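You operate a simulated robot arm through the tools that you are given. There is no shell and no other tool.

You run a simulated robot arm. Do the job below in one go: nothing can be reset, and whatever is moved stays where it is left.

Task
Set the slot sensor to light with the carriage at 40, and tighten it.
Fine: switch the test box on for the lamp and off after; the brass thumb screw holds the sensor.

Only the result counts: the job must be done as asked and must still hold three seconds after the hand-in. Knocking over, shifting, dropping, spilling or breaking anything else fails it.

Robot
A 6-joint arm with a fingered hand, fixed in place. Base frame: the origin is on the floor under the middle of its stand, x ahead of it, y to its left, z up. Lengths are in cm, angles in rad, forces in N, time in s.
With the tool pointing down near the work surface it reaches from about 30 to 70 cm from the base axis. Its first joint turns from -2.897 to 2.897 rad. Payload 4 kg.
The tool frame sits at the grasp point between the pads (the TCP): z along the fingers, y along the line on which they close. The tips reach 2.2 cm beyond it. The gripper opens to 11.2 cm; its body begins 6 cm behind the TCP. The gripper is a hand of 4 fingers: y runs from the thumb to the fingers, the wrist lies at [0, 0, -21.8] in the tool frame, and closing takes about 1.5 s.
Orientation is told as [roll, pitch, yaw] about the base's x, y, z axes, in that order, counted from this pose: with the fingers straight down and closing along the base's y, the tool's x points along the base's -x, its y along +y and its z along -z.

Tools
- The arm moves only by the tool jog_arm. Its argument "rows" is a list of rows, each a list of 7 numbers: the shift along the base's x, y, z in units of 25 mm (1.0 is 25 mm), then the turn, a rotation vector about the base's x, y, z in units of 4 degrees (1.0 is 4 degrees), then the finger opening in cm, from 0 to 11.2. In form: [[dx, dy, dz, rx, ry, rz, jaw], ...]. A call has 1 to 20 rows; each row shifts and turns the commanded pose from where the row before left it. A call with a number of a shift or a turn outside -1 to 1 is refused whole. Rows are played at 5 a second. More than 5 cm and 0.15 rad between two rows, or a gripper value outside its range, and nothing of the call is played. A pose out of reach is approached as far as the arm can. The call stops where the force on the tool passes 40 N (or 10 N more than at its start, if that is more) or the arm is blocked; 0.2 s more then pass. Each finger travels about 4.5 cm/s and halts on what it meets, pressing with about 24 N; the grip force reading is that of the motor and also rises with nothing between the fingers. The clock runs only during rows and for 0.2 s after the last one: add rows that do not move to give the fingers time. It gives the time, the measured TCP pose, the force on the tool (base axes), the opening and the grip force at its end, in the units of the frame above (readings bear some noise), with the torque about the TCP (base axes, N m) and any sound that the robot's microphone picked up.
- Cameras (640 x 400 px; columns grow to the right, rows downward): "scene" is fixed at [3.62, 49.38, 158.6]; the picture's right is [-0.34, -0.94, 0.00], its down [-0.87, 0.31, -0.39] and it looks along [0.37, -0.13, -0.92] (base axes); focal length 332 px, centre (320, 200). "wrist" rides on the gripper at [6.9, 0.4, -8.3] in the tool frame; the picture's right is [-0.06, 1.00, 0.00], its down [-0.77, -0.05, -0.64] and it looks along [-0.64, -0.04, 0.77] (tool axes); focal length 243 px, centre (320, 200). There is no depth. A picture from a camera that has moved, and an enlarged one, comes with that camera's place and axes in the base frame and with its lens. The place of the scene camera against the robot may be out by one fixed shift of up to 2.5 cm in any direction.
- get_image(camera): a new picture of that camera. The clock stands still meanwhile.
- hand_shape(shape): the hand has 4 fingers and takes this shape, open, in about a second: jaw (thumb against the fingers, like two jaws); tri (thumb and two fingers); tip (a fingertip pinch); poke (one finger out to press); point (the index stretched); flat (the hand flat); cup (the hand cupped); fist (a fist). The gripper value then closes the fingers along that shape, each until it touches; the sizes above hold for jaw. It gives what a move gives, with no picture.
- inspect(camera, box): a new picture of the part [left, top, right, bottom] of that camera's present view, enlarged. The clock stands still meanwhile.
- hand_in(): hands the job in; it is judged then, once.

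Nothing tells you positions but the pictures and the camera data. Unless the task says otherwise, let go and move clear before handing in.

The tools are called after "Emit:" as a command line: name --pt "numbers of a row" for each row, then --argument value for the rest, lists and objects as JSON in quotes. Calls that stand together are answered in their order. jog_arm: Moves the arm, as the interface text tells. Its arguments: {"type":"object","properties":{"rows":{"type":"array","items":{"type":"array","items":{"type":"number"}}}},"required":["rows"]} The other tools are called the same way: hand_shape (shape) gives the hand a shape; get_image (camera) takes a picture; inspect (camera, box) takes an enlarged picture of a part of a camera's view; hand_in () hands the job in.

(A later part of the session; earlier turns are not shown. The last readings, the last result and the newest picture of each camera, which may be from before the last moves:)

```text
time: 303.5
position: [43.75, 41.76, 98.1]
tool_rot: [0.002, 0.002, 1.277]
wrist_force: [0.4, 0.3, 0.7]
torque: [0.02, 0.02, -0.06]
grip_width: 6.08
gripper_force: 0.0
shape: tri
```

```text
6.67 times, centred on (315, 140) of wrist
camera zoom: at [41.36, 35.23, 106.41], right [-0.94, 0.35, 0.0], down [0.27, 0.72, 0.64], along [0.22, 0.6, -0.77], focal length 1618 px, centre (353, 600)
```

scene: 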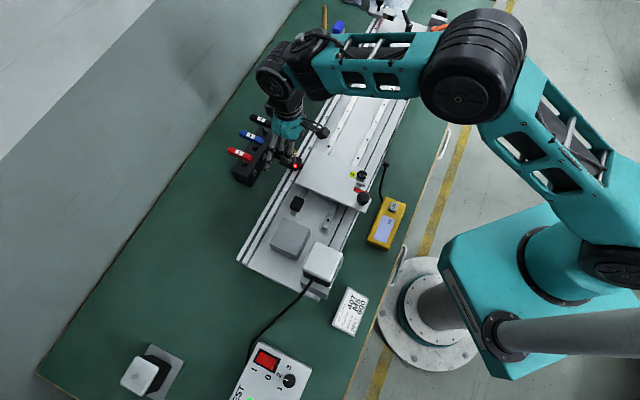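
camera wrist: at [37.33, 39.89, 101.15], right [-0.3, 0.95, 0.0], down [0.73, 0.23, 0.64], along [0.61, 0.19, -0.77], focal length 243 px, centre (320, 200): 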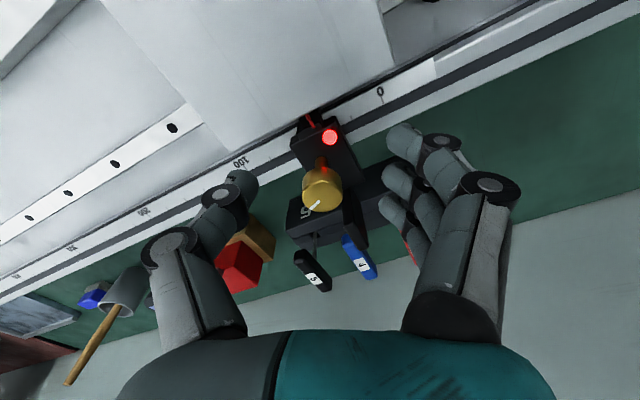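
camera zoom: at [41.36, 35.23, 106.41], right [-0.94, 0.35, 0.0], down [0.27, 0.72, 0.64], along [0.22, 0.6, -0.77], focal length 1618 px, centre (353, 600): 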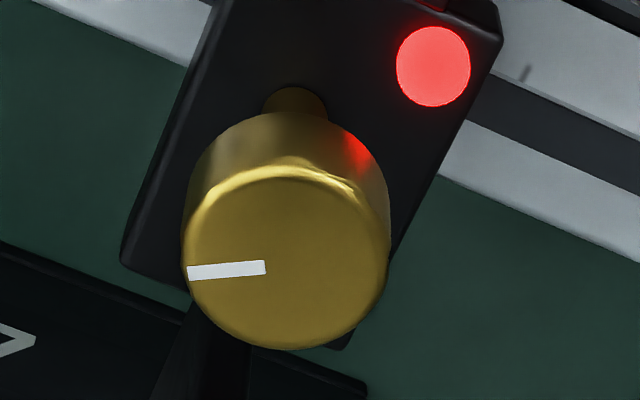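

At rest and untouched, the mark now sits at about +120°, i.e. fully at the counter-clockwise end. That is a state I haven't yet tested untouched, because earlier my unwinding had dragged it back. Push test here.

Emit:
jog_arm --pt "0.14 0.025 0 0 0 -1 5.5" --pt "0.14 0.025 0 0 0 -1 5.5" --pt "0.14 0.025 0 0 0 -1 5.5" --pt "0.14 0.025 0 0 0 -1 5.5" --pt "0.14 0.025 0 0 0 -1 5.5" --pt "0.14 0.025 0 0 0 -1 5.5" --pt "0.136 0.022 0 0 0 -1 5.5" --pt "0 0 -0.7 0 0 0 5.5" --pt "0 0 -0.7 0 0 0 5.5" --pt "0 0 -0.7 0 0 0 5.5" --pt "0 0 -0.38 0 0 0 5.5" --pt "0 0 0 0 0 0 5.5"

Emit:
inspect --camera "wrist" --box '[220, 80, 420, 230]'

Emit:
inspect --camera "scene" --box '[290, 155, 322, 175]'

```text
time: 306.1
position: [46.19, 42.34, 91.78]
tool_rot: [0.002, 0.002, 0.787]
wrist_force: [0.0, -0.5, -0.9]
torque: [0.03, 0.01, 0.0]
grip_width: 5.61
gripper_force: 0.1
shape: tri
```

```text
2.67 times, centred on (320, 155) of wrist
camera zoom: at [41.08, 37.73, 100.12], right [-0.66, 0.75, 0.0], down [0.58, 0.51, 0.64], along [0.48, 0.42, -0.77], focal length 647 px, centre (320, 320)
```

zoom: 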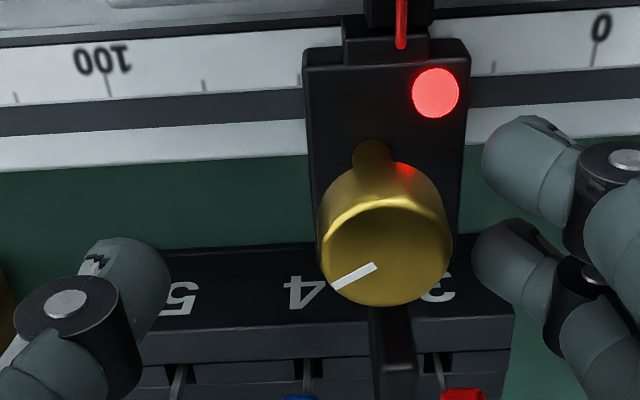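

```text
16.00 times, centred on (306, 165) of scene
camera zoom: at [3.62, 49.38, 158.6], right [-0.34, -0.94, 0.0], down [-0.87, 0.31, -0.39], along [0.37, -0.13, -0.92], focal length 5311 px, centre (544, 760)
```

zoom: 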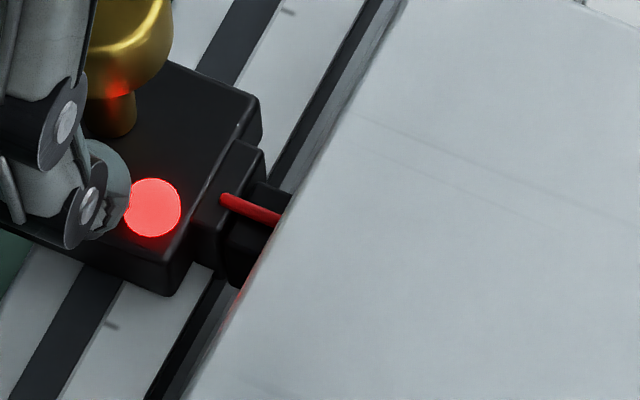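

Emit:
jog_arm --pt "0.0286 -0.028 0 0 0 0 5.5" --pt "0.0286 -0.028 0 0 0 0 5.5" --pt "0.0286 -0.028 0 0 0 0 5.5" --pt "0.0286 -0.028 0 0 0 0 5.5" --pt "0.0286 -0.028 0 0 0 0 5.5" --pt "0.0286 -0.028 0 0 0 0 5.5" --pt "0.0286 -0.028 0 0 0 0 5.5" --pt "0.0286 -0.028 0 0 0 0 5.5" --pt "0 0 0 0 0 0 5.5"

Emit:
inspect --camera "scene" --box '[290, 155, 322, 175]'

Emit:
jog_arm --pt "0.0286 -0.028 0 0 0 0 5.5" --pt "0.0286 -0.028 0 0 0 0 5.5" --pt "0.0286 -0.028 0 0 0 0 5.5" --pt "0 0 0 0 0 0 5.5"

Emit:
inspect --camera "scene" --box '[290, 155, 322, 175]'

Emit:
inspect --camera "wrist" --box '[220, 80, 420, 230]'

```text
time: 308.1
position: [46.7, 41.72, 91.72]
tool_rot: [0.002, 0.001, 0.788]
wrist_force: [0.5, 0.5, 0.6]
torque: [-0.01, 0.02, 0.01]
grip_width: 5.58
gripper_force: 0.1
shape: tri
```

```text
16.00 times, centred on (306, 165) of scene
camera zoom: at [3.62, 49.38, 158.6], right [-0.34, -0.94, 0.0], down [-0.87, 0.31, -0.39], along [0.37, -0.13, -0.92], focal length 5311 px, centre (544, 760)
```

zoom: 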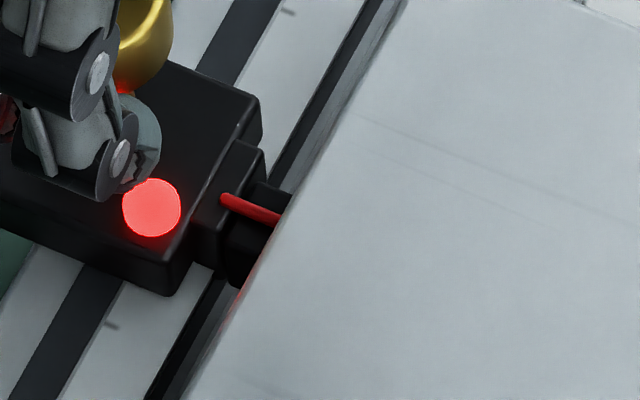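

```text
time: 309.1
position: [46.94, 41.45, 91.82]
tool_rot: [0.003, 0.003, 0.786]
wrist_force: [-1.2, 0.6, 0.0]
torque: [0.01, 0.0, 0.0]
grip_width: 5.68
gripper_force: 0.2
shape: tri
```

```text
16.00 times, centred on (306, 165) of scene
camera zoom: at [3.62, 49.38, 158.6], right [-0.34, -0.94, 0.0], down [-0.87, 0.31, -0.39], along [0.37, -0.13, -0.92], focal length 5311 px, centre (544, 760)
```

zoom: 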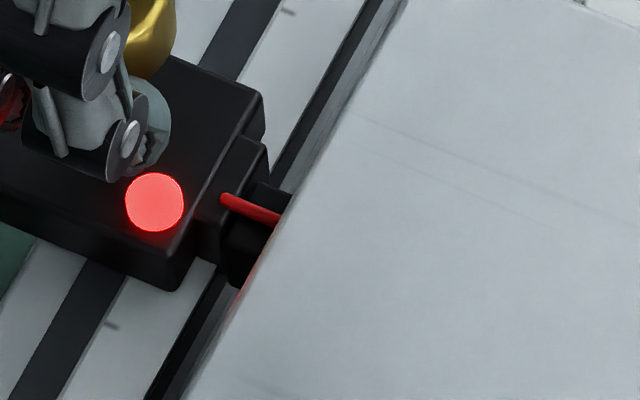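

```text
2.67 times, centred on (320, 155) of wrist
camera zoom: at [41.83, 36.85, 100.25], right [-0.66, 0.75, 0.0], down [0.58, 0.51, 0.64], along [0.48, 0.42, -0.77], focal length 647 px, centre (320, 320)
```

zoom: 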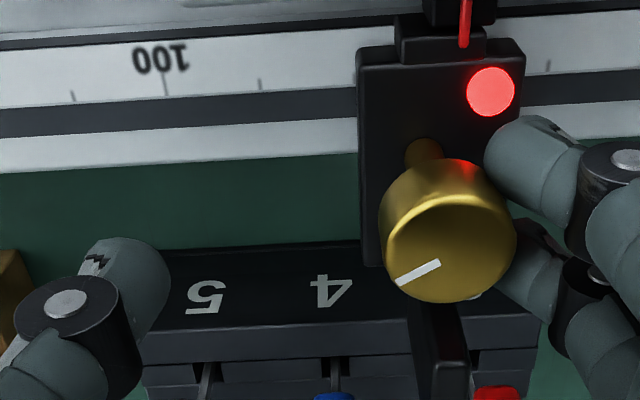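

Emit:
jog_arm --pt "0 0 0 0 0 0 5.5" --pt "0 0 0 0 0 0 5.5" --pt "0 0 0 0 0 0 5.5" --pt "0 0 0 0 0 0 5.5" --pt "0 0 0 0 0 0 5.5" --pt "0 0 0 0 0 0 5.5" --pt "0 0 0 0 0 0 5.5" --pt "0 0 0 0 0 0 5.5" --pt "0 0 0 0 0 0 5.5" --pt "0 0 0 0 0 0 5.5" --pt "0 0 0 0 0 0 5.5" --pt "0 0 0 0 0 0 5.5" --pt "0 0 0 0 0 0 5.5" --pt "0 0 0 0 0 0 5.5" --pt "0 0 0 0 0 0 5.5"

Emit:
inspect --camera "scene" --box '[290, 155, 322, 175]'

```text
time: 312.3
position: [46.98, 41.5, 91.9]
tool_rot: [0.001, 0.001, 0.787]
wrist_force: [-0.3, -0.4, -0.5]
torque: [-0.02, 0.03, 0.0]
grip_width: 5.61
gripper_force: 0.0
shape: tri
```

```text
16.00 times, centred on (306, 165) of scene
camera zoom: at [3.62, 49.38, 158.6], right [-0.34, -0.94, 0.0], down [-0.87, 0.31, -0.39], along [0.37, -0.13, -0.92], focal length 5311 px, centre (544, 760)
```

zoom: 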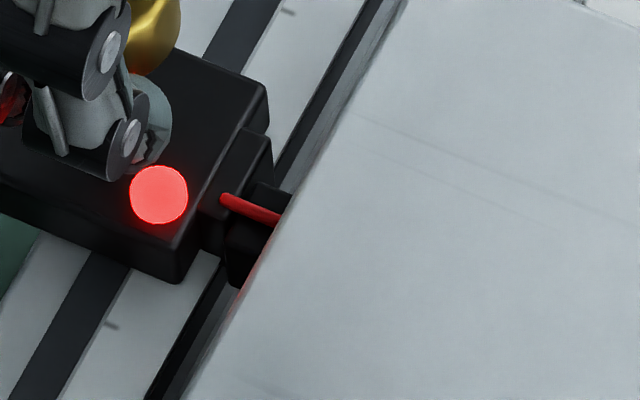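

Waiting 3 s, the sensor crept another 1.4 mm while the force died away. So my slow tests are masked by creep, and a clamped sensor would also creep under a slow push. A quick move is the right discriminator: I'll grip with "tri" and make the same fast 1 cm move at this end and at the clockwise end, comparing the reaction.

Emit:
jog_arm --pt "-0.25 0.244 0 0 0 0 5.5" --pt "-0.25 0.244 0 0 0 0 5.5" --pt "0 0 0 0 0 0 5.5"

Emit:
inspect --camera "wrist" --box '[220, 80, 420, 230]'

```text
time: 313.1
position: [45.71, 42.88, 91.92]
tool_rot: [0.002, 0.001, 0.787]
wrist_force: [0.8, 0.0, 0.6]
torque: [0.03, 0.02, 0.02]
grip_width: 5.57
gripper_force: 0.1
shape: tri
```

```text
2.67 times, centred on (320, 155) of wrist
camera zoom: at [40.55, 38.14, 100.29], right [-0.66, 0.75, 0.0], down [0.58, 0.51, 0.64], along [0.48, 0.42, -0.77], focal length 647 px, centre (320, 320)
```

zoom: 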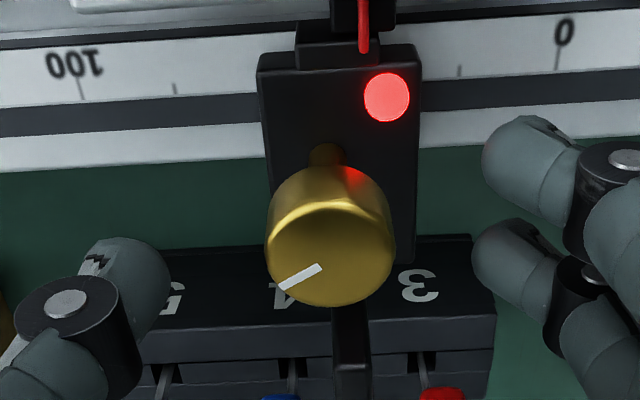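

Emit:
jog_arm --pt "-0.04 0.04 0 0 0 0 4.5" --pt "0 0 0 0 0 0 3.5" --pt "0 0 0 0 0 0 2.4" --pt "0 0 0 0 0 0 1.4" --pt "0 0 0 0 0 0 0.6" --pt "0 0 0 0 0 0 0" --pt "0 0 0 0 0 0 0"

Emit:
inspect --camera "wrist" --box '[220, 80, 420, 230]'

Emit:
jog_arm --pt "-0.286 0.279 0 0 0 0 0"

Emit:
inspect --camera "wrist" --box '[220, 80, 420, 230]'

```text
time: 314.7
position: [45.62, 42.91, 91.82]
tool_rot: [0.002, 0.004, 0.788]
wrist_force: [2.8, 4.2, -2.1]
torque: [0.09, -0.01, -0.05]
grip_width: 1.0
gripper_force: 24.1
shape: tri
```

```text
2.67 times, centred on (320, 155) of wrist
camera zoom: at [40.49, 38.23, 100.31], right [-0.66, 0.75, 0.0], down [0.58, 0.51, 0.64], along [0.48, 0.42, -0.77], focal length 647 px, centre (320, 320)
```

zoom: 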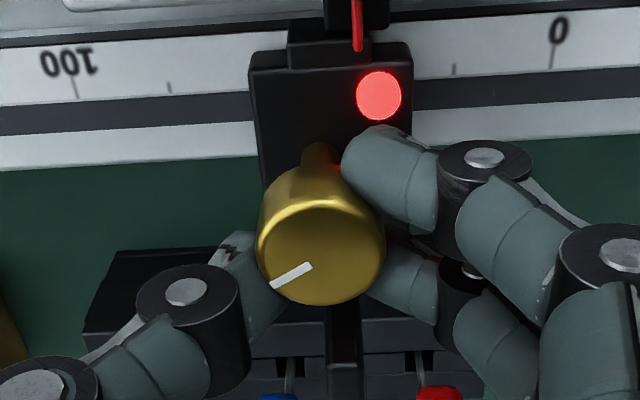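

```text
time: 315.1
position: [45.0, 43.57, 91.92]
tool_rot: [0.002, 0.001, 0.786]
wrist_force: [8.0, 6.1, -1.9]
torque: [0.1, -0.09, 0.01]
grip_width: 1.0
gripper_force: 23.8
shape: tri
```

```text
2.67 times, centred on (320, 155) of wrist
camera zoom: at [39.75, 38.92, 100.3], right [-0.66, 0.75, 0.0], down [0.58, 0.51, 0.64], along [0.48, 0.42, -0.77], focal length 647 px, centre (320, 320)
```

zoom: 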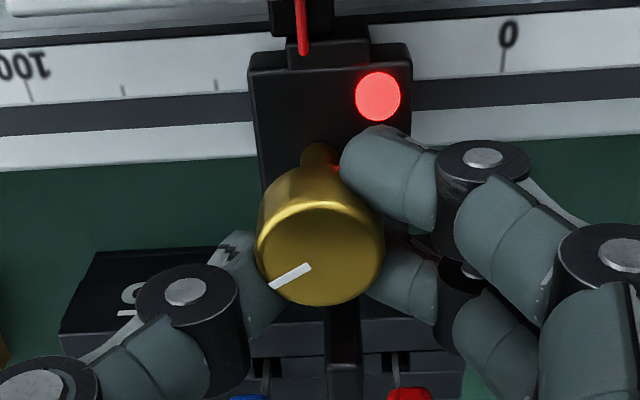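

At the counter-clockwise end the sensor followed a fast 1 cm move fully (residual 1.5 N). Now back to the clockwise end for the same test.

Emit:
jog_arm --pt "0.0165 -0.019 0 0 0 -1 0" --pt "0.0151 -0.02 0 0 0 -1 0" --pt "0.0137 -0.0211 0 0 0 -1 0" --pt "0.0122 -0.022 0 0 0 -1 0" --pt "0.0106 -0.0228 0 0 0 -1 0" --pt "0.009 -0.0235 0 0 0 -1 0" --pt "0.0073 -0.024 0 0 0 -1 0" --pt "0 0 0 0 0 0 2.5" --pt "0 0 0 0 0 0 4.5" --pt "0 0 0 0 0 0 5.5" --pt "0 0 0 0 0 0 5.5"

Emit:
jog_arm --pt "-0.0073 0.024 0 0 0 1 5.5" --pt "-0.009 0.0235 0 0 0 1 5.5" --pt "-0.0106 0.0228 0 0 0 1 5.5" --pt "-0.0122 0.022 0 0 0 1 5.5" --pt "-0.0137 0.0211 0 0 0 1 5.5" --pt "-0.0151 0.02 0 0 0 1 5.5" --pt "-0.0165 0.019 0 0 0 1 5.5" --pt "-0.0178 0.0178 0 0 0 1 5.5" --pt "-0.019 0.0165 0 0 0 1 5.5" --pt "-0.02 0.0151 0 0 0 1 5.5" --pt "-0.0211 0.0137 0 0 0 1 5.5" --pt "-0.022 0.0122 0 0 0 1 5.5" --pt "-0.0228 0.0106 0 0 0 1 5.5" --pt "-0.0235 0.009 0 0 0 1 5.5" --pt "-0.024 0.0073 0 0 0 1 5.5"

Emit:
inspect --camera "wrist" --box '[220, 80, 420, 230]'

```text
time: 317.5
position: [45.14, 43.09, 91.91]
tool_rot: [0.0, 0.003, 0.299]
wrist_force: [0.6, 0.0, -0.2]
torque: [-0.02, 0.0, -0.02]
grip_width: 5.39
gripper_force: 0.1
shape: tri
```

```text
time: 320.7
position: [44.52, 43.62, 91.87]
tool_rot: [0.002, 0.001, 1.348]
wrist_force: [0.6, 0.6, 0.2]
torque: [0.01, 0.03, -0.01]
grip_width: 5.42
gripper_force: 0.1
shape: tri
```

```text
2.67 times, centred on (320, 155) of wrist
camera zoom: at [42.6, 36.99, 100.27], right [-0.96, 0.28, 0.0], down [0.22, 0.74, 0.64], along [0.18, 0.61, -0.77], focal length 647 px, centre (320, 320)
```

zoom: 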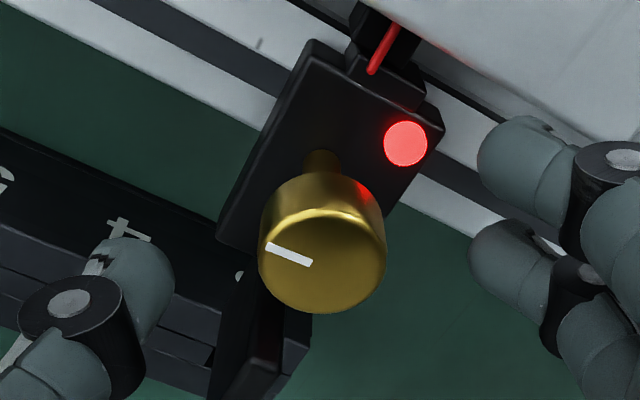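

Emit:
jog_arm --pt "0 0 0 0 0 0 4" --pt "0 0 0 0 0 0 2.6" --pt "0 0 0 0 0 0 1.6" --pt "0 0 0 0 0 0 0.8" --pt "0 0 0 0 0 0 0" --pt "0 0 0 0 0 0 0"

Emit:
jog_arm --pt "0.024 -0.0073 0 0 0 -1 0" --pt "0.0235 -0.009 0 0 0 -1 0" --pt "0.0228 -0.0106 0 0 0 -1 0" --pt "0.022 -0.0122 0 0 0 -1 0" --pt "0.0211 -0.0137 0 0 0 -1 0" --pt "0.02 -0.0151 0 0 0 -1 0" --pt "0.019 -0.0165 0 0 0 -1 0" --pt "0.0178 -0.0177 0 0 0 -1 0" --pt "0.0165 -0.019 0 0 0 -1 0" --pt "0.0151 -0.02 0 0 0 -1 0" --pt "0.0137 -0.0211 0 0 0 -1 0" --pt "0.0122 -0.022 0 0 0 -1 0" --pt "0.0106 -0.0228 0 0 0 -1 0" --pt "0.009 -0.0235 0 0 0 -1 0" --pt "0.0073 -0.024 0 0 0 -1 0"

Emit:
jog_arm --pt "0 0 0 0 0 0 2.5" --pt "0 0 0 0 0 0 4.5" --pt "0 0 0 0 0 0 5.5" --pt "0 0 0 0 0 0 5.5" --pt "-0.0073 0.024 0 0 0 1 5.5" --pt "-0.009 0.0235 0 0 0 1 5.5" --pt "-0.0106 0.0228 0 0 0 1 5.5" --pt "-0.0122 0.022 0 0 0 1 5.5" --pt "-0.0137 0.0211 0 0 0 1 5.5" --pt "-0.0151 0.02 0 0 0 1 5.5" --pt "-0.0165 0.019 0 0 0 1 5.5" --pt "-0.0178 0.0178 0 0 0 1 5.5" --pt "-0.019 0.0165 0 0 0 1 5.5" --pt "-0.02 0.0151 0 0 0 1 5.5" --pt "-0.0211 0.0137 0 0 0 1 5.5" --pt "-0.022 0.0122 0 0 0 1 5.5" --pt "-0.0228 0.0106 0 0 0 1 5.5" --pt "-0.0235 0.009 0 0 0 1 5.5" --pt "-0.024 0.0073 0 0 0 1 5.5"

Emit:
inspect --camera "wrist" --box '[220, 80, 420, 230]'

```text
time: 322.1
position: [44.47, 43.79, 91.88]
tool_rot: [0.0, 0.002, 1.346]
wrist_force: [1.7, 1.9, -2.8]
torque: [0.06, -0.03, -0.02]
grip_width: 1.08
gripper_force: 24.2
shape: tri
```

```text
time: 325.3
position: [45.17, 43.22, 91.82]
tool_rot: [0.001, 0.001, 0.297]
wrist_force: [-0.9, -0.4, 0.5]
torque: [-0.01, 0.01, 0.0]
grip_width: 1.06
gripper_force: 24.3
shape: tri
```

```text
time: 329.3
position: [44.4, 43.79, 91.87]
tool_rot: [0.001, 0.001, 1.348]
wrist_force: [0.4, 0.3, 0.6]
torque: [0.01, -0.01, 0.05]
grip_width: 5.44
gripper_force: 0.1
shape: tri
```

```text
2.67 times, centred on (320, 155) of wrist
camera zoom: at [42.53, 37.06, 100.25], right [-0.96, 0.28, 0.0], down [0.22, 0.74, 0.64], along [0.18, 0.61, -0.77], focal length 647 px, centre (320, 320)
```

zoom: 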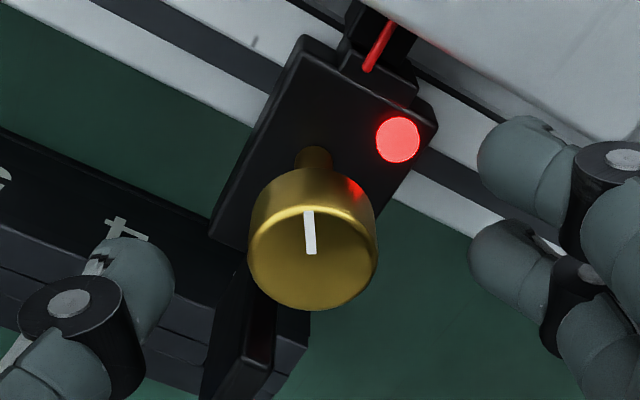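

Emit:
jog_arm --pt "0 0 0 0 0 0 4" --pt "0 0 0 0 0 0 2.6" --pt "0 0 0 0 0 0 1.6" --pt "0 0 0 0 0 0 0.8" --pt "0 0 0 0 0 0 0" --pt "0 0 0 0 0 0 0"

Emit:
jog_arm --pt "0.024 -0.0073 0 0 0 -1 0" --pt "0.0235 -0.009 0 0 0 -1 0" --pt "0.0228 -0.0106 0 0 0 -1 0" --pt "0.022 -0.0122 0 0 0 -1 0" --pt "0.0211 -0.0137 0 0 0 -1 0" --pt "0.02 -0.0151 0 0 0 -1 0" --pt "0.019 -0.0165 0 0 0 -1 0" --pt "0.0178 -0.0177 0 0 0 -1 0" --pt "0.0165 -0.019 0 0 0 -1 0" --pt "0.0151 -0.02 0 0 0 -1 0" --pt "0.0137 -0.0211 0 0 0 -1 0" --pt "0.0122 -0.022 0 0 0 -1 0" --pt "0 0 0 0 0 0 0"

Emit:
inspect --camera "wrist" --box '[220, 80, 420, 230]'

Emit:
jog_arm --pt "-0.286 0.279 0 0 0 0 0"

Emit:
inspect --camera "wrist" --box '[220, 80, 420, 230]'

```text
time: 330.7
position: [44.5, 43.85, 91.74]
tool_rot: [0.0, 0.002, 1.347]
wrist_force: [1.5, 2.7, -1.8]
torque: [0.06, -0.04, 0.01]
grip_width: 1.0
gripper_force: 23.6
shape: tri
```

```text
time: 333.5
position: [45.04, 43.49, 91.82]
tool_rot: [0.001, 0.002, 0.506]
wrist_force: [10.1, 9.8, -4.5]
torque: [0.2, -0.12, 0.31]
grip_width: 0.95
gripper_force: 23.6
shape: tri
```

```text
2.67 times, centred on (320, 155) of wrist
camera zoom: at [38.85, 40.34, 100.26], right [-0.43, 0.9, 0.0], down [0.69, 0.33, 0.64], along [0.58, 0.28, -0.77], focal length 647 px, centre (320, 320)
```

zoom: 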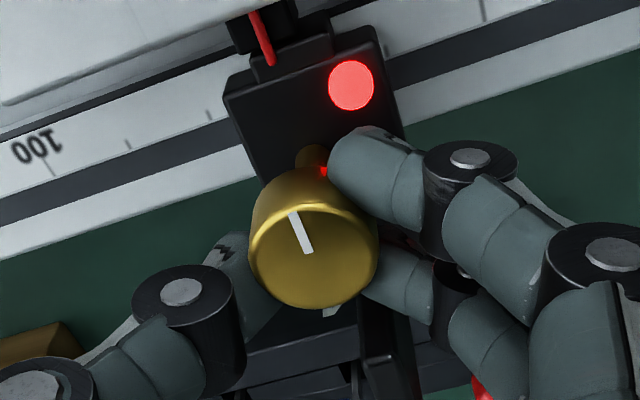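

```text
time: 333.9
position: [44.6, 44.03, 91.84]
tool_rot: [0.002, -0.001, 0.505]
wrist_force: [25.6, 3.4, -4.7]
torque: [0.01, -0.48, 0.53]
grip_width: 0.98
gripper_force: 24.1
shape: tri
```

```text
2.67 times, centred on (320, 155) of wrist
camera zoom: at [38.26, 41.01, 100.26], right [-0.43, 0.9, 0.0], down [0.69, 0.33, 0.64], along [0.58, 0.27, -0.77], focal length 647 px, centre (320, 320)
```

zoom: 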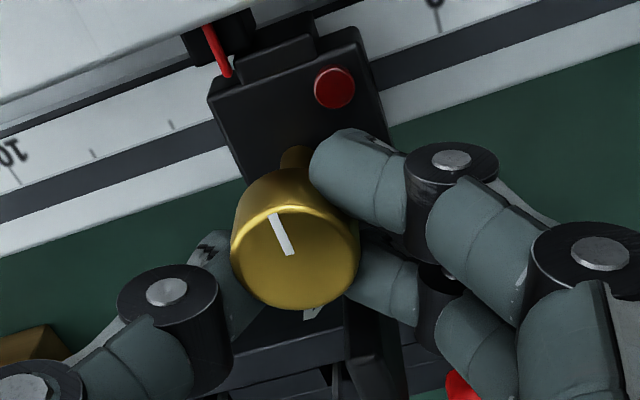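

That settles it: at the clockwise end the quick move met about 16 N and the sensor lagged, against 1.5 N at the other end. So clockwise is tight and my slow pushes were only creep. Now I'll loosen slightly, recentre the sensor, and tighten for good.

Emit:
jog_arm --pt "0.1 -0.098 0 0 0 0 0" --pt "-0.0122 0.022 0 0 0 1 0" --pt "-0.0137 0.0211 0 0 0 1 0" --pt "-0.0151 0.02 0 0 0 1 0" --pt "-0.0165 0.019 0 0 0 1 0" --pt "-0.0178 0.0178 0 0 0 1 0" --pt "-0.019 0.0165 0 0 0 1 0" --pt "-0.02 0.0151 0 0 0 1 0" --pt "-0.0211 0.0137 0 0 0 1 0" --pt "-0.022 0.0122 0 0 0 1 0" --pt "-0.0228 0.0106 0 0 0 1 0" --pt "-0.0235 0.009 0 0 0 1 0" --pt "-0.024 0.0073 0 0 0 1 0"

Emit:
inspect --camera "wrist" --box '[220, 80, 420, 230]'

Emit:
inspect --camera "wrist" --box '[280, 70, 400, 150]'

```text
time: 336.7
position: [44.01, 44.24, 91.74]
tool_rot: [0.0, 0.002, 1.346]
wrist_force: [7.6, 7.0, 5.2]
torque: [0.07, -0.13, 0.07]
grip_width: 1.0
gripper_force: 24.2
shape: tri
```

```text
2.67 times, centred on (320, 155) of wrist
camera zoom: at [42.11, 37.48, 100.21], right [-0.96, 0.28, 0.0], down [0.22, 0.74, 0.64], along [0.18, 0.61, -0.77], focal length 647 px, centre (320, 320)
```

zoom: 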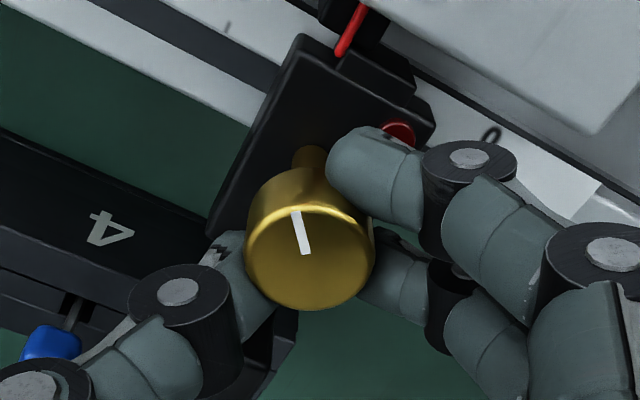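

```text
5.00 times, centred on (340, 110) of wrist
camera zoom: at [42.11, 37.48, 100.21], right [-0.96, 0.28, 0.0], down [0.22, 0.74, 0.64], along [0.18, 0.61, -0.77], focal length 1213 px, centre (220, 650)
```

zoom: 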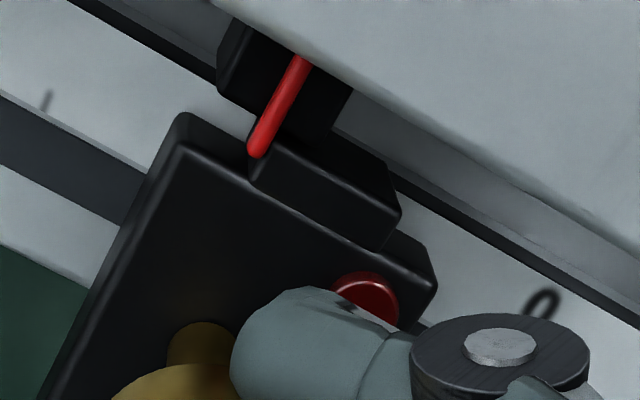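

Emit:
jog_arm --pt "0.063 -0.0615 0 0 0 0 0" --pt "0.063 -0.0615 0 0 0 0 0" --pt "0.063 -0.0615 0 0 0 0 0" --pt "0 0 0 0 0 0 0"

Emit:
inspect --camera "wrist" --box '[280, 70, 400, 150]'

```text
time: 337.7
position: [44.62, 43.65, 92.02]
tool_rot: [0.0, 0.001, 1.345]
wrist_force: [6.7, 7.5, 1.9]
torque: [0.09, -0.1, 0.07]
grip_width: 0.99
gripper_force: 23.6
shape: tri
```

```text
5.00 times, centred on (340, 110) of wrist
camera zoom: at [42.58, 37.0, 100.23], right [-0.96, 0.29, 0.0], down [0.22, 0.74, 0.64], along [0.18, 0.61, -0.77], focal length 1213 px, centre (220, 650)
```

zoom: 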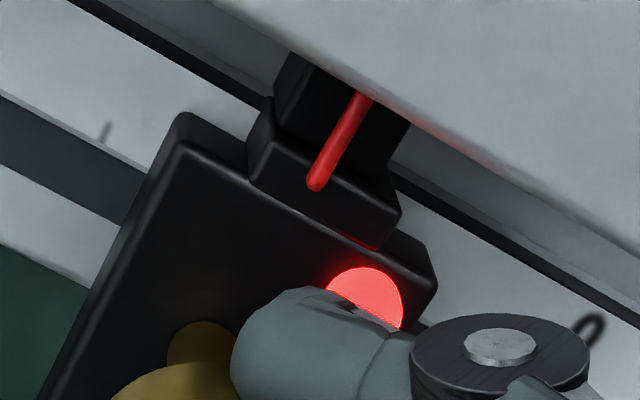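

Centred and lit. Relieving the side load, then clockwise to the stop in steps.

Emit:
jog_arm --pt "0.03 0.03 0 0 0 0 0" --pt "0.024 -0.0073 0 0 0 -1 0" --pt "0.0235 -0.009 0 0 0 -1 0" --pt "0.0228 -0.0106 0 0 0 -1 0" --pt "0.022 -0.0122 0 0 0 -1 0" --pt "0.0211 -0.0137 0 0 0 -1 0" --pt "0.02 -0.0151 0 0 0 -1 0" --pt "0.019 -0.0165 0 0 0 -1 0" --pt "0 0 0 0 0 0 0"

Emit:
inspect --camera "wrist" --box '[220, 80, 420, 230]'

Emit:
inspect --camera "wrist" --box '[290, 70, 370, 130]'

```text
time: 339.7
position: [44.93, 43.58, 91.85]
tool_rot: [0.002, 0.005, 0.855]
wrist_force: [-2.1, 0.1, -0.8]
torque: [0.03, 0.05, -0.02]
grip_width: 1.0
gripper_force: 23.9
shape: tri
```

```text
2.67 times, centred on (320, 155) of wrist
camera zoom: at [40.11, 38.63, 100.26], right [-0.71, 0.7, 0.0], down [0.54, 0.55, 0.64], along [0.45, 0.46, -0.77], focal length 647 px, centre (320, 320)
```

zoom: 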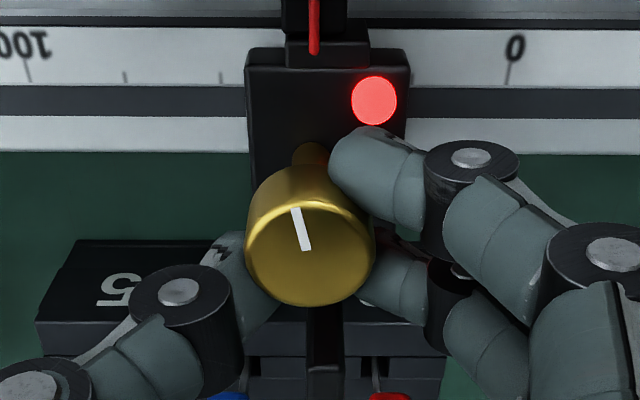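

```text
6.67 times, centred on (330, 100) of wrist
camera zoom: at [40.11, 38.63, 100.26], right [-0.71, 0.7, 0.0], down [0.54, 0.55, 0.64], along [0.45, 0.46, -0.77], focal length 1618 px, centre (253, 867)
```

zoom: 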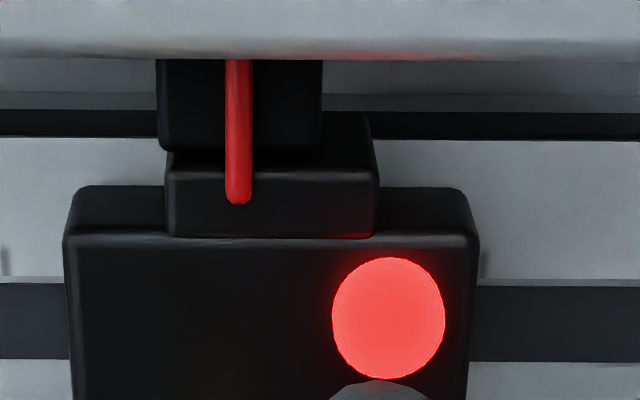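

In this square view (yaw 49°) the carriage reads 40.3, but the sensor's centre is at about 38.0, because the oblique view had misled me. I'll shift it +2.1 mm now, while the screw is still about 16° from the stop.

Emit:
jog_arm --pt "0.03 -0.0293 0 0 0 0 0" --pt "0.03 -0.0293 0 0 0 0 0" --pt "0 0 0 0 0 0 0"

Emit:
inspect --camera "wrist" --box '[290, 70, 370, 130]'

```text
time: 340.5
position: [44.98, 43.43, 91.86]
tool_rot: [-0.001, 0.004, 0.856]
wrist_force: [-1.8, -0.9, -2.2]
torque: [0.05, 0.06, -0.02]
grip_width: 0.96
gripper_force: 24.1
shape: tri
```

```text
6.67 times, centred on (330, 100) of wrist
camera zoom: at [40.3, 38.44, 100.28], right [-0.71, 0.7, 0.0], down [0.54, 0.55, 0.64], along [0.45, 0.46, -0.77], focal length 1618 px, centre (253, 867)
```

zoom: 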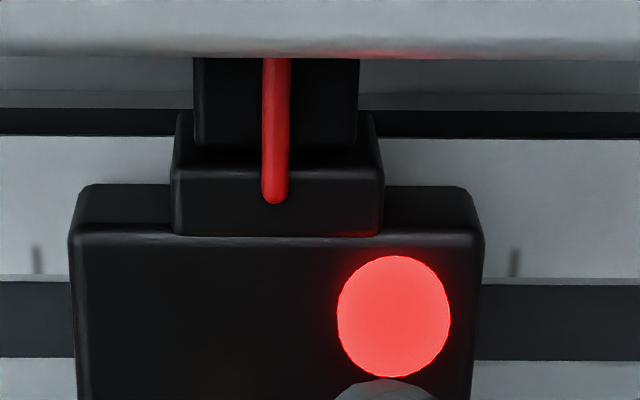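

Everything lines up at about 40.2: pointer, flag and sensor centre. Now the last turn to the stop.

Emit:
jog_arm --pt "0.0178 -0.0177 0 0 0 -1 0" --pt "0.0165 -0.019 0 0 0 -1 0" --pt "0.0151 -0.02 0 0 0 -1 0" --pt "0.0137 -0.0211 0 0 0 -1 0" --pt "0.0122 -0.022 0 0 0 -1 0"

Emit:
inspect --camera "wrist" --box '[220, 80, 420, 230]'

Emit:
jog_arm --pt "0.0106 -0.0228 0 0 0 -1 0" --pt "0.009 -0.0235 0 0 0 -1 0" --pt "0.0073 -0.024 0 0 0 -1 0" --pt "0 0 0 0 0 0 0"

Emit:
inspect --camera "wrist" --box '[220, 80, 420, 230]'

Emit:
inspect --camera "scene" --box '[290, 145, 322, 175]'

```text
time: 341.7
position: [45.37, 43.25, 91.88]
tool_rot: [0.001, 0.0, 0.505]
wrist_force: [3.1, 1.7, 0.0]
torque: [0.06, 0.03, 0.3]
grip_width: 0.97
gripper_force: 23.9
shape: tri
```

```text
2.67 times, centred on (320, 155) of wrist
camera zoom: at [39.1, 40.19, 100.24], right [-0.43, 0.9, 0.0], down [0.69, 0.33, 0.64], along [0.58, 0.28, -0.77], focal length 647 px, centre (320, 320)
```

zoom: 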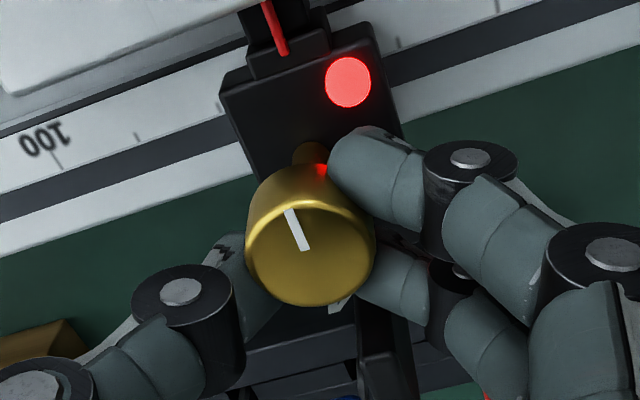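

```text
time: 342.7
position: [45.36, 43.14, 91.82]
tool_rot: [0.001, 0.003, 0.296]
wrist_force: [-0.3, 0.0, 3.5]
torque: [0.02, 0.08, 0.66]
grip_width: 0.99
gripper_force: 24.4
shape: tri
```

```text
2.67 times, centred on (320, 155) of wrist
camera zoom: at [38.72, 41.36, 100.22], right [-0.23, 0.97, 0.0], down [0.75, 0.18, 0.64], along [0.62, 0.15, -0.77], focal length 647 px, centre (320, 320)
```

zoom: 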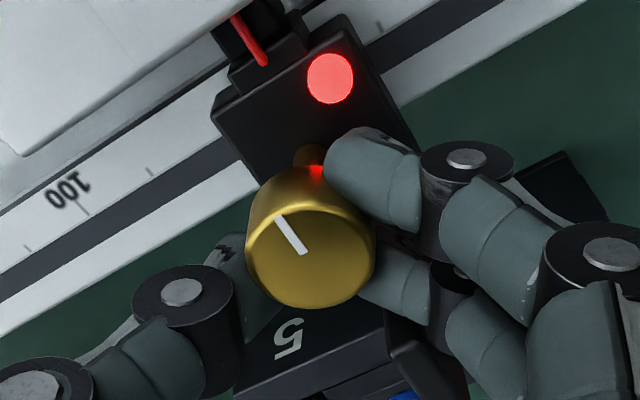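

```text
13.33 times, centred on (306, 160) of scene
camera zoom: at [3.62, 49.38, 158.6], right [-0.34, -0.94, 0.0], down [-0.87, 0.31, -0.39], along [0.37, -0.13, -0.92], focal length 4426 px, centre (507, 733)
```

zoom: 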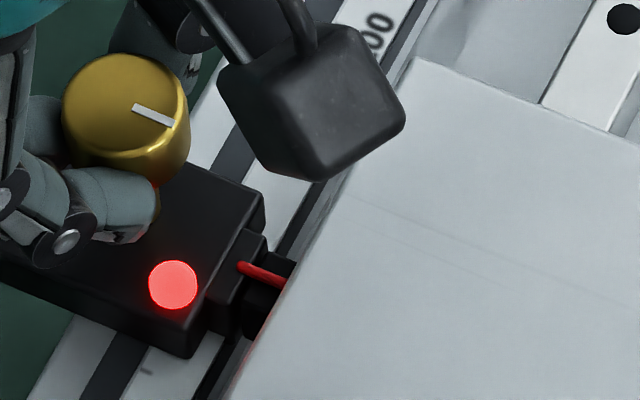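

Torque 0.66 N·m with almost no side force. Now unwinding the hand gently to zero torque before letting go, so the head isn't dragged back.

Emit:
jog_arm --pt "-0.0073 0.024 0 0 0 1 0" --pt "-0.009 0.0235 0 0 0 1 0" --pt "-0.0106 0.0228 0 0 0 1 0" --pt "0 0 0 0 0 0 0"

Emit:
inspect --camera "wrist" --box '[220, 80, 420, 230]'

```text
time: 343.7
position: [45.33, 43.39, 91.87]
tool_rot: [0.002, 0.002, 0.507]
wrist_force: [4.5, 4.0, 2.7]
torque: [0.07, 0.0, 0.0]
grip_width: 0.99
gripper_force: 24.4
shape: tri
```

```text
2.67 times, centred on (320, 155) of wrist
camera zoom: at [39.13, 40.18, 100.22], right [-0.43, 0.9, 0.0], down [0.69, 0.33, 0.64], along [0.58, 0.28, -0.77], focal length 647 px, centre (320, 320)
```

zoom: 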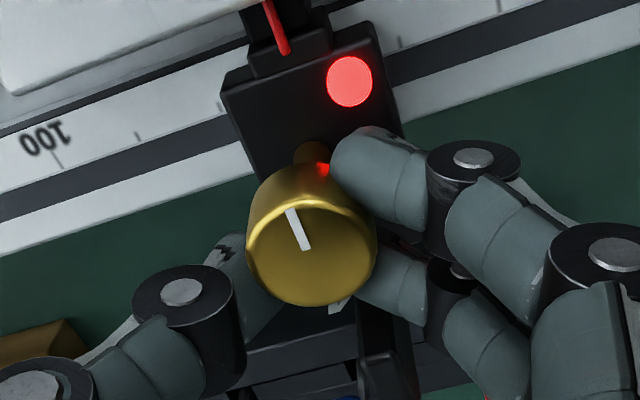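

Torque is exactly zero with the head still at its stop. Releasing.

Emit:
jog_arm --pt "0 0 0 0 0 0 1.6" --pt "0 0 0 0 0 0 2.4" --pt "0 0 0 0 0 0 3.5" --pt "0 0 0 0 0 0 5" --pt "0 0 0 0 0 0 5.5" --pt "0 0 0 0 0 0 5.5" --pt "0 0 0.6 0 0 0 5.5" --pt "0 0 0.8 0 0 0 5.5" --pt "0 0 0 0 0 1 5.5" --pt "0 0 0 0 0 1 5.5" --pt "0 0 0 0 0 1 5.5" --pt "0 0 0 0 0 1 5.5" --pt "0 0 0 0 0 1 5.5" --pt "0 0 0 0 0 0 5.5"

Emit:
inspect --camera "wrist" --box '[220, 60, 420, 210]'

Emit:
inspect --camera "wrist" --box '[290, 60, 370, 120]'

Emit:
inspect --camera "scene" --box '[280, 145, 322, 175]'

```text
time: 346.7
position: [45.37, 43.21, 95.45]
tool_rot: [0.002, 0.003, 0.858]
wrist_force: [1.3, 0.7, -0.1]
torque: [0.01, -0.01, 0.01]
grip_width: 5.43
gripper_force: 0.0
shape: tri
```

```text
2.67 times, centred on (320, 135) of wrist
camera zoom: at [40.49, 38.21, 103.73], right [-0.71, 0.7, 0.0], down [0.54, 0.55, 0.64], along [0.45, 0.46, -0.77], focal length 647 px, centre (320, 373)
```

zoom: 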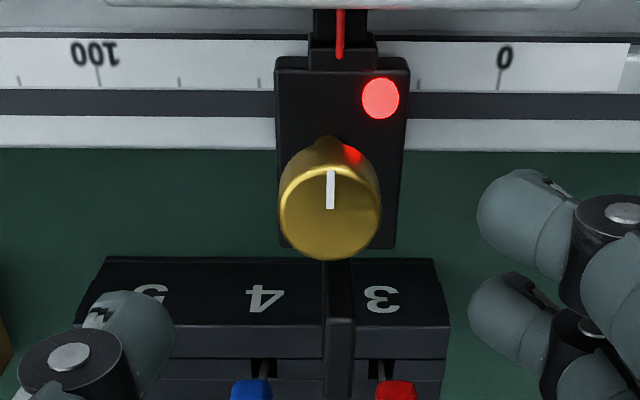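

```text
6.67 times, centred on (330, 90) of wrist
camera zoom: at [40.49, 38.21, 103.73], right [-0.71, 0.7, 0.0], down [0.54, 0.55, 0.64], along [0.45, 0.46, -0.77], focal length 1618 px, centre (253, 933)
```

zoom: 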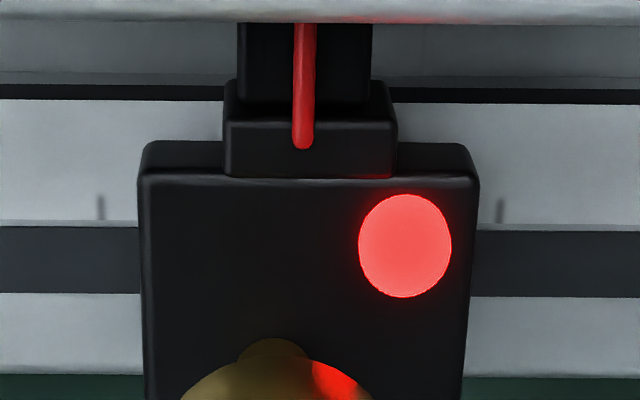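

```text
13.33 times, centred on (301, 160) of scene
camera zoom: at [3.62, 49.38, 158.6], right [-0.34, -0.94, 0.0], down [-0.87, 0.31, -0.39], along [0.37, -0.13, -0.92], focal length 4426 px, centre (573, 733)
```

zoom: 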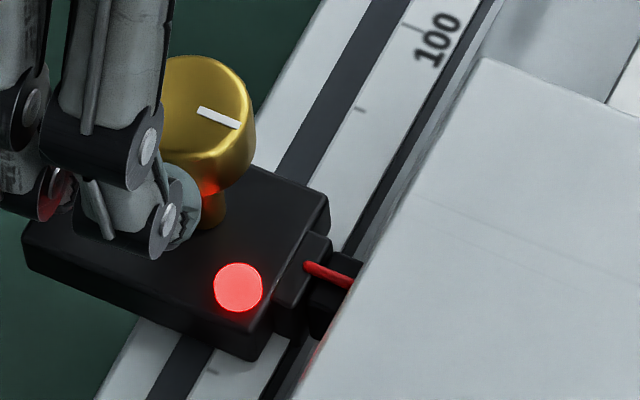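

The square view reads: carriage pointer about 40.1, sensor centre about 39.8, lamp lit. I'll move the hand away and compare the mark with its original seated angle at high zoom.

Emit:
jog_arm --pt "0 0 1 0 0 0 5.5" --pt "0 0 1 0 0 0 5.5" --pt "0 0 1 0 0 0 5.5" --pt "-0.7 -0.3 0.5 0 0 0 5.5" --pt "-0.9 -0.3 0 0 0 0 5.5" --pt "-0.9 -0.3 0 0 0 0 5.5" --pt "-0.9 -0.3 0 0 0 0 5.5" --pt "-0.9 -0.3 0 0 0 0 5.5"

Emit:
get_image --camera "scene"

Emit:
inspect --camera "scene" --box '[284, 145, 316, 165]'

Emit:
inspect --camera "scene" --box '[264, 140, 328, 180]'

```text
time: 348.5
position: [34.53, 39.38, 104.06]
tool_rot: [0.003, 0.003, 0.858]
wrist_force: [0.5, 0.0, -0.7]
torque: [0.01, 0.03, 0.0]
grip_width: 5.42
gripper_force: 0.0
shape: tri
```

```text
taken
```

scene: 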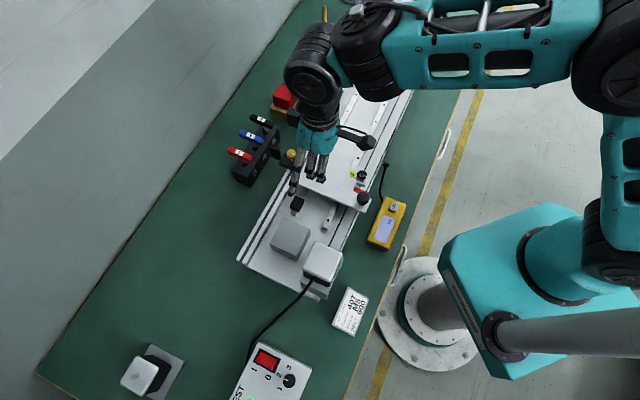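

```text
16.00 times, centred on (300, 155) of scene
camera zoom: at [3.62, 49.38, 158.6], right [-0.34, -0.94, 0.0], down [-0.87, 0.31, -0.39], along [0.37, -0.13, -0.92], focal length 5311 px, centre (640, 920)
```

zoom: 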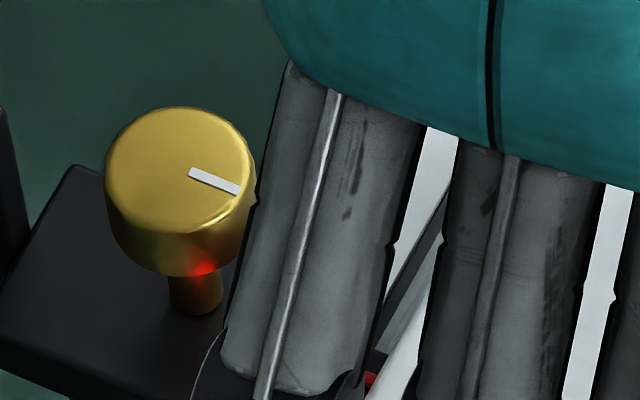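

```text
10.00 times, centred on (296, 160) of scene
camera zoom: at [3.62, 49.38, 158.6], right [-0.34, -0.94, 0.0], down [-0.87, 0.31, -0.39], along [0.37, -0.13, -0.92], focal length 3320 px, centre (560, 600)
```

zoom: 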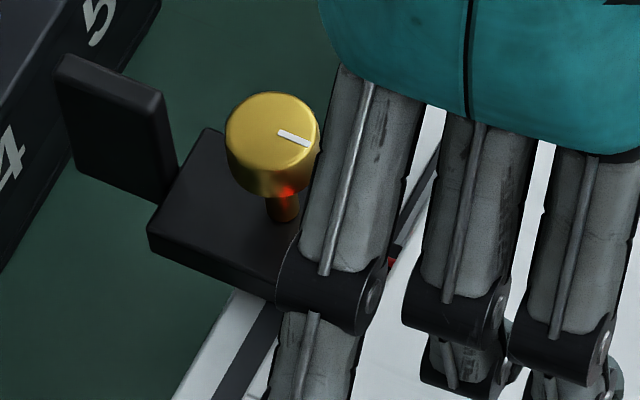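

Emit:
jog_arm --pt "-0.6 -0.6 0 0 0 0 5.5" --pt "-0.6 -0.6 0 0 0 0 5.5" --pt "-0.6 -0.6 0 0 0 0 5.5"

Emit:
inspect --camera "scene" --box '[284, 147, 300, 157]'

Emit:
inspect --camera "scene" --box '[270, 140, 334, 180]'

Emit:
get_image --camera "wrist"

```text
time: 349.3
position: [30.3, 34.77, 104.05]
tool_rot: [0.002, 0.001, 0.858]
wrist_force: [-0.6, -0.2, 0.8]
torque: [-0.01, -0.01, 0.01]
grip_width: 5.43
gripper_force: 0.0
shape: tri
```

```text
16.00 times, centred on (292, 152) of scene
camera zoom: at [3.62, 49.38, 158.6], right [-0.34, -0.94, 0.0], down [-0.87, 0.31, -0.39], along [0.37, -0.13, -0.92], focal length 5311 px, centre (768, 968)
```

zoom: 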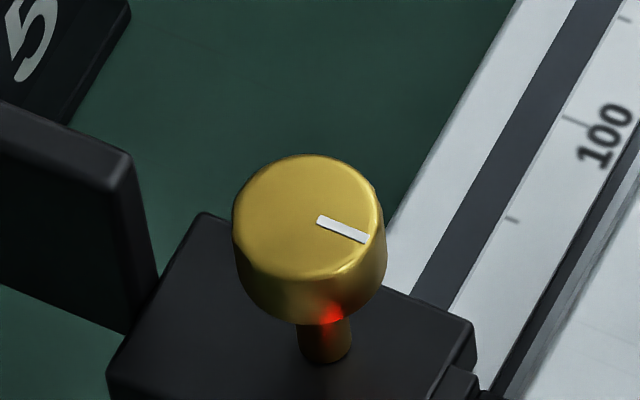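

```text
10.00 times, centred on (302, 160) of scene
camera zoom: at [3.62, 49.38, 158.6], right [-0.34, -0.94, 0.0], down [-0.87, 0.31, -0.39], along [0.37, -0.13, -0.92], focal length 3320 px, centre (500, 600)
```

zoom: 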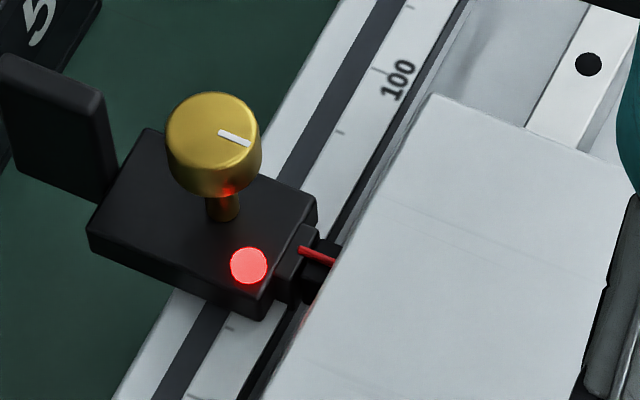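

```text
taken
camera wrist: at [25.3, 29.82, 112.53], right [-0.71, 0.7, 0.0], down [0.54, 0.55, 0.64], along [0.45, 0.46, -0.77], focal length 243 px, centre (320, 200)
```

wrist: 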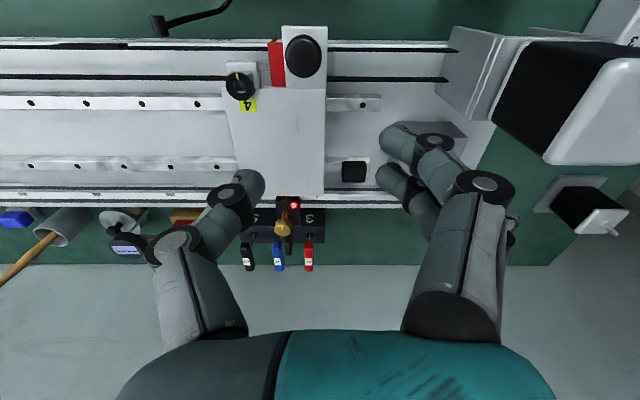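

The mark slope is about 23°, against 22° expected when fully seated, so the screw is at its tight end. The lamp is lit, and carriage and sensor both sit at 40. Now I'll go and switch the test box off: tip shape, over to the rocker's 0 half.

Emit:
hand_shape --shape "tip"

Emit:
jog_arm --pt "-0.44 0.437 0.05 0 0 -0.98 8" --pt "-0.44 0.437 0.05 0 0 -0.98 6" --pt "-0.44 0.437 0 0 0 -0.98 4" --pt "-0.44 0.437 0 0 0 -0.98 2" --pt "-0.44 0.437 0 0 0 -0.98 1" --pt "-0.44 0.437 0 0 0 -0.98 0" --pt "-0.44 0.437 0 0 0 -0.98 0" --pt "-0.44 0.437 0 0 0 -0.98 0" --pt "-0.44 0.437 0 0 0 -0.98 0" --pt "-0.44 0.437 0 0 0 -0.98 0" --pt "-0.44 0.437 0 0 0 -0.98 0" --pt "-0.44 0.437 0 0 0 -0.98 0"

Emit:
jog_arm --pt "-0.44 0.437 0 0 0 -0.98 0" --pt "-0.44 0.437 0 0 0 -0.98 0" --pt "-0.44 0.437 0 0 0 -0.98 0" --pt "-0.44 0.437 0 0 0 -0.98 0" --pt "-0.44 0.437 0 0 0 -0.98 0" --pt "-0.44 0.437 0 0 0 -0.98 0" --pt "-0.44 0.437 0 0 0 -0.98 0" --pt "-0.44 0.437 0 0 0 -0.98 0" --pt "-0.44 0.437 0 0 0 -0.98 0" --pt "-0.44 0.437 0 0 0 -0.98 0" --pt "-0.44 0.437 0 0 0 -0.98 0" --pt "-0.44 0.437 0 0 0 -0.98 0"

Emit:
get_image --camera "wrist"

Emit:
get_image --camera "scene"

```text
time: 350.2
position: [30.17, 34.88, 104.19]
tool_rot: [0.001, 0.001, 0.858]
wrist_force: [0.1, 0.4, 0.3]
torque: [-0.02, -0.02, -0.01]
grip_width: 11.23
gripper_force: 0.1
shape: tip
```

```text
time: 352.8
position: [16.9, 48.24, 104.33]
tool_rot: [0.0, 0.004, 0.035]
wrist_force: [0.1, -0.8, -0.3]
torque: [0.0, 0.01, 0.02]
grip_width: 0.0
gripper_force: 23.9
shape: tip
```

```text
time: 355.4
position: [3.64, 61.21, 104.49]
tool_rot: [0.002, 0.001, -0.788]
wrist_force: [-0.4, -0.1, 0.0]
torque: [0.01, 0.02, -0.01]
grip_width: 0.0
gripper_force: 23.8
shape: tip
```

```text
taken
camera wrist: at [-0.87, 66.28, 112.81], right [0.75, 0.66, 0.0], down [0.51, -0.58, 0.64], along [0.42, -0.48, -0.77], focal length 243 px, centre (320, 200)
```

wrist: 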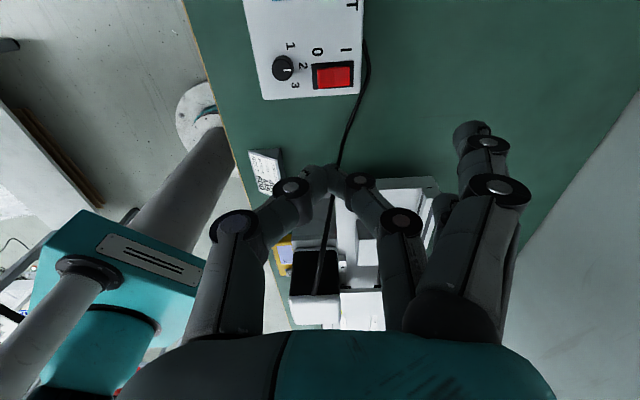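

```text
taken
```

scene: 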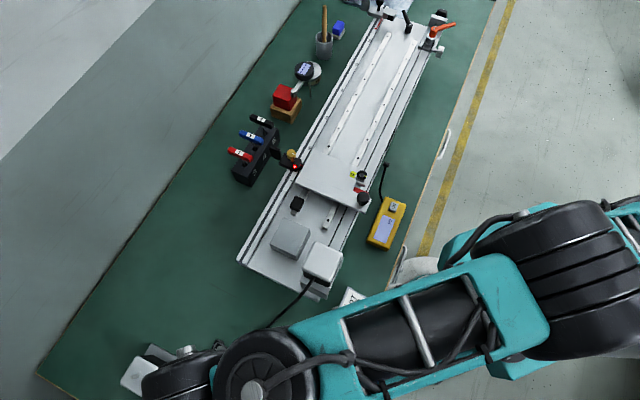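

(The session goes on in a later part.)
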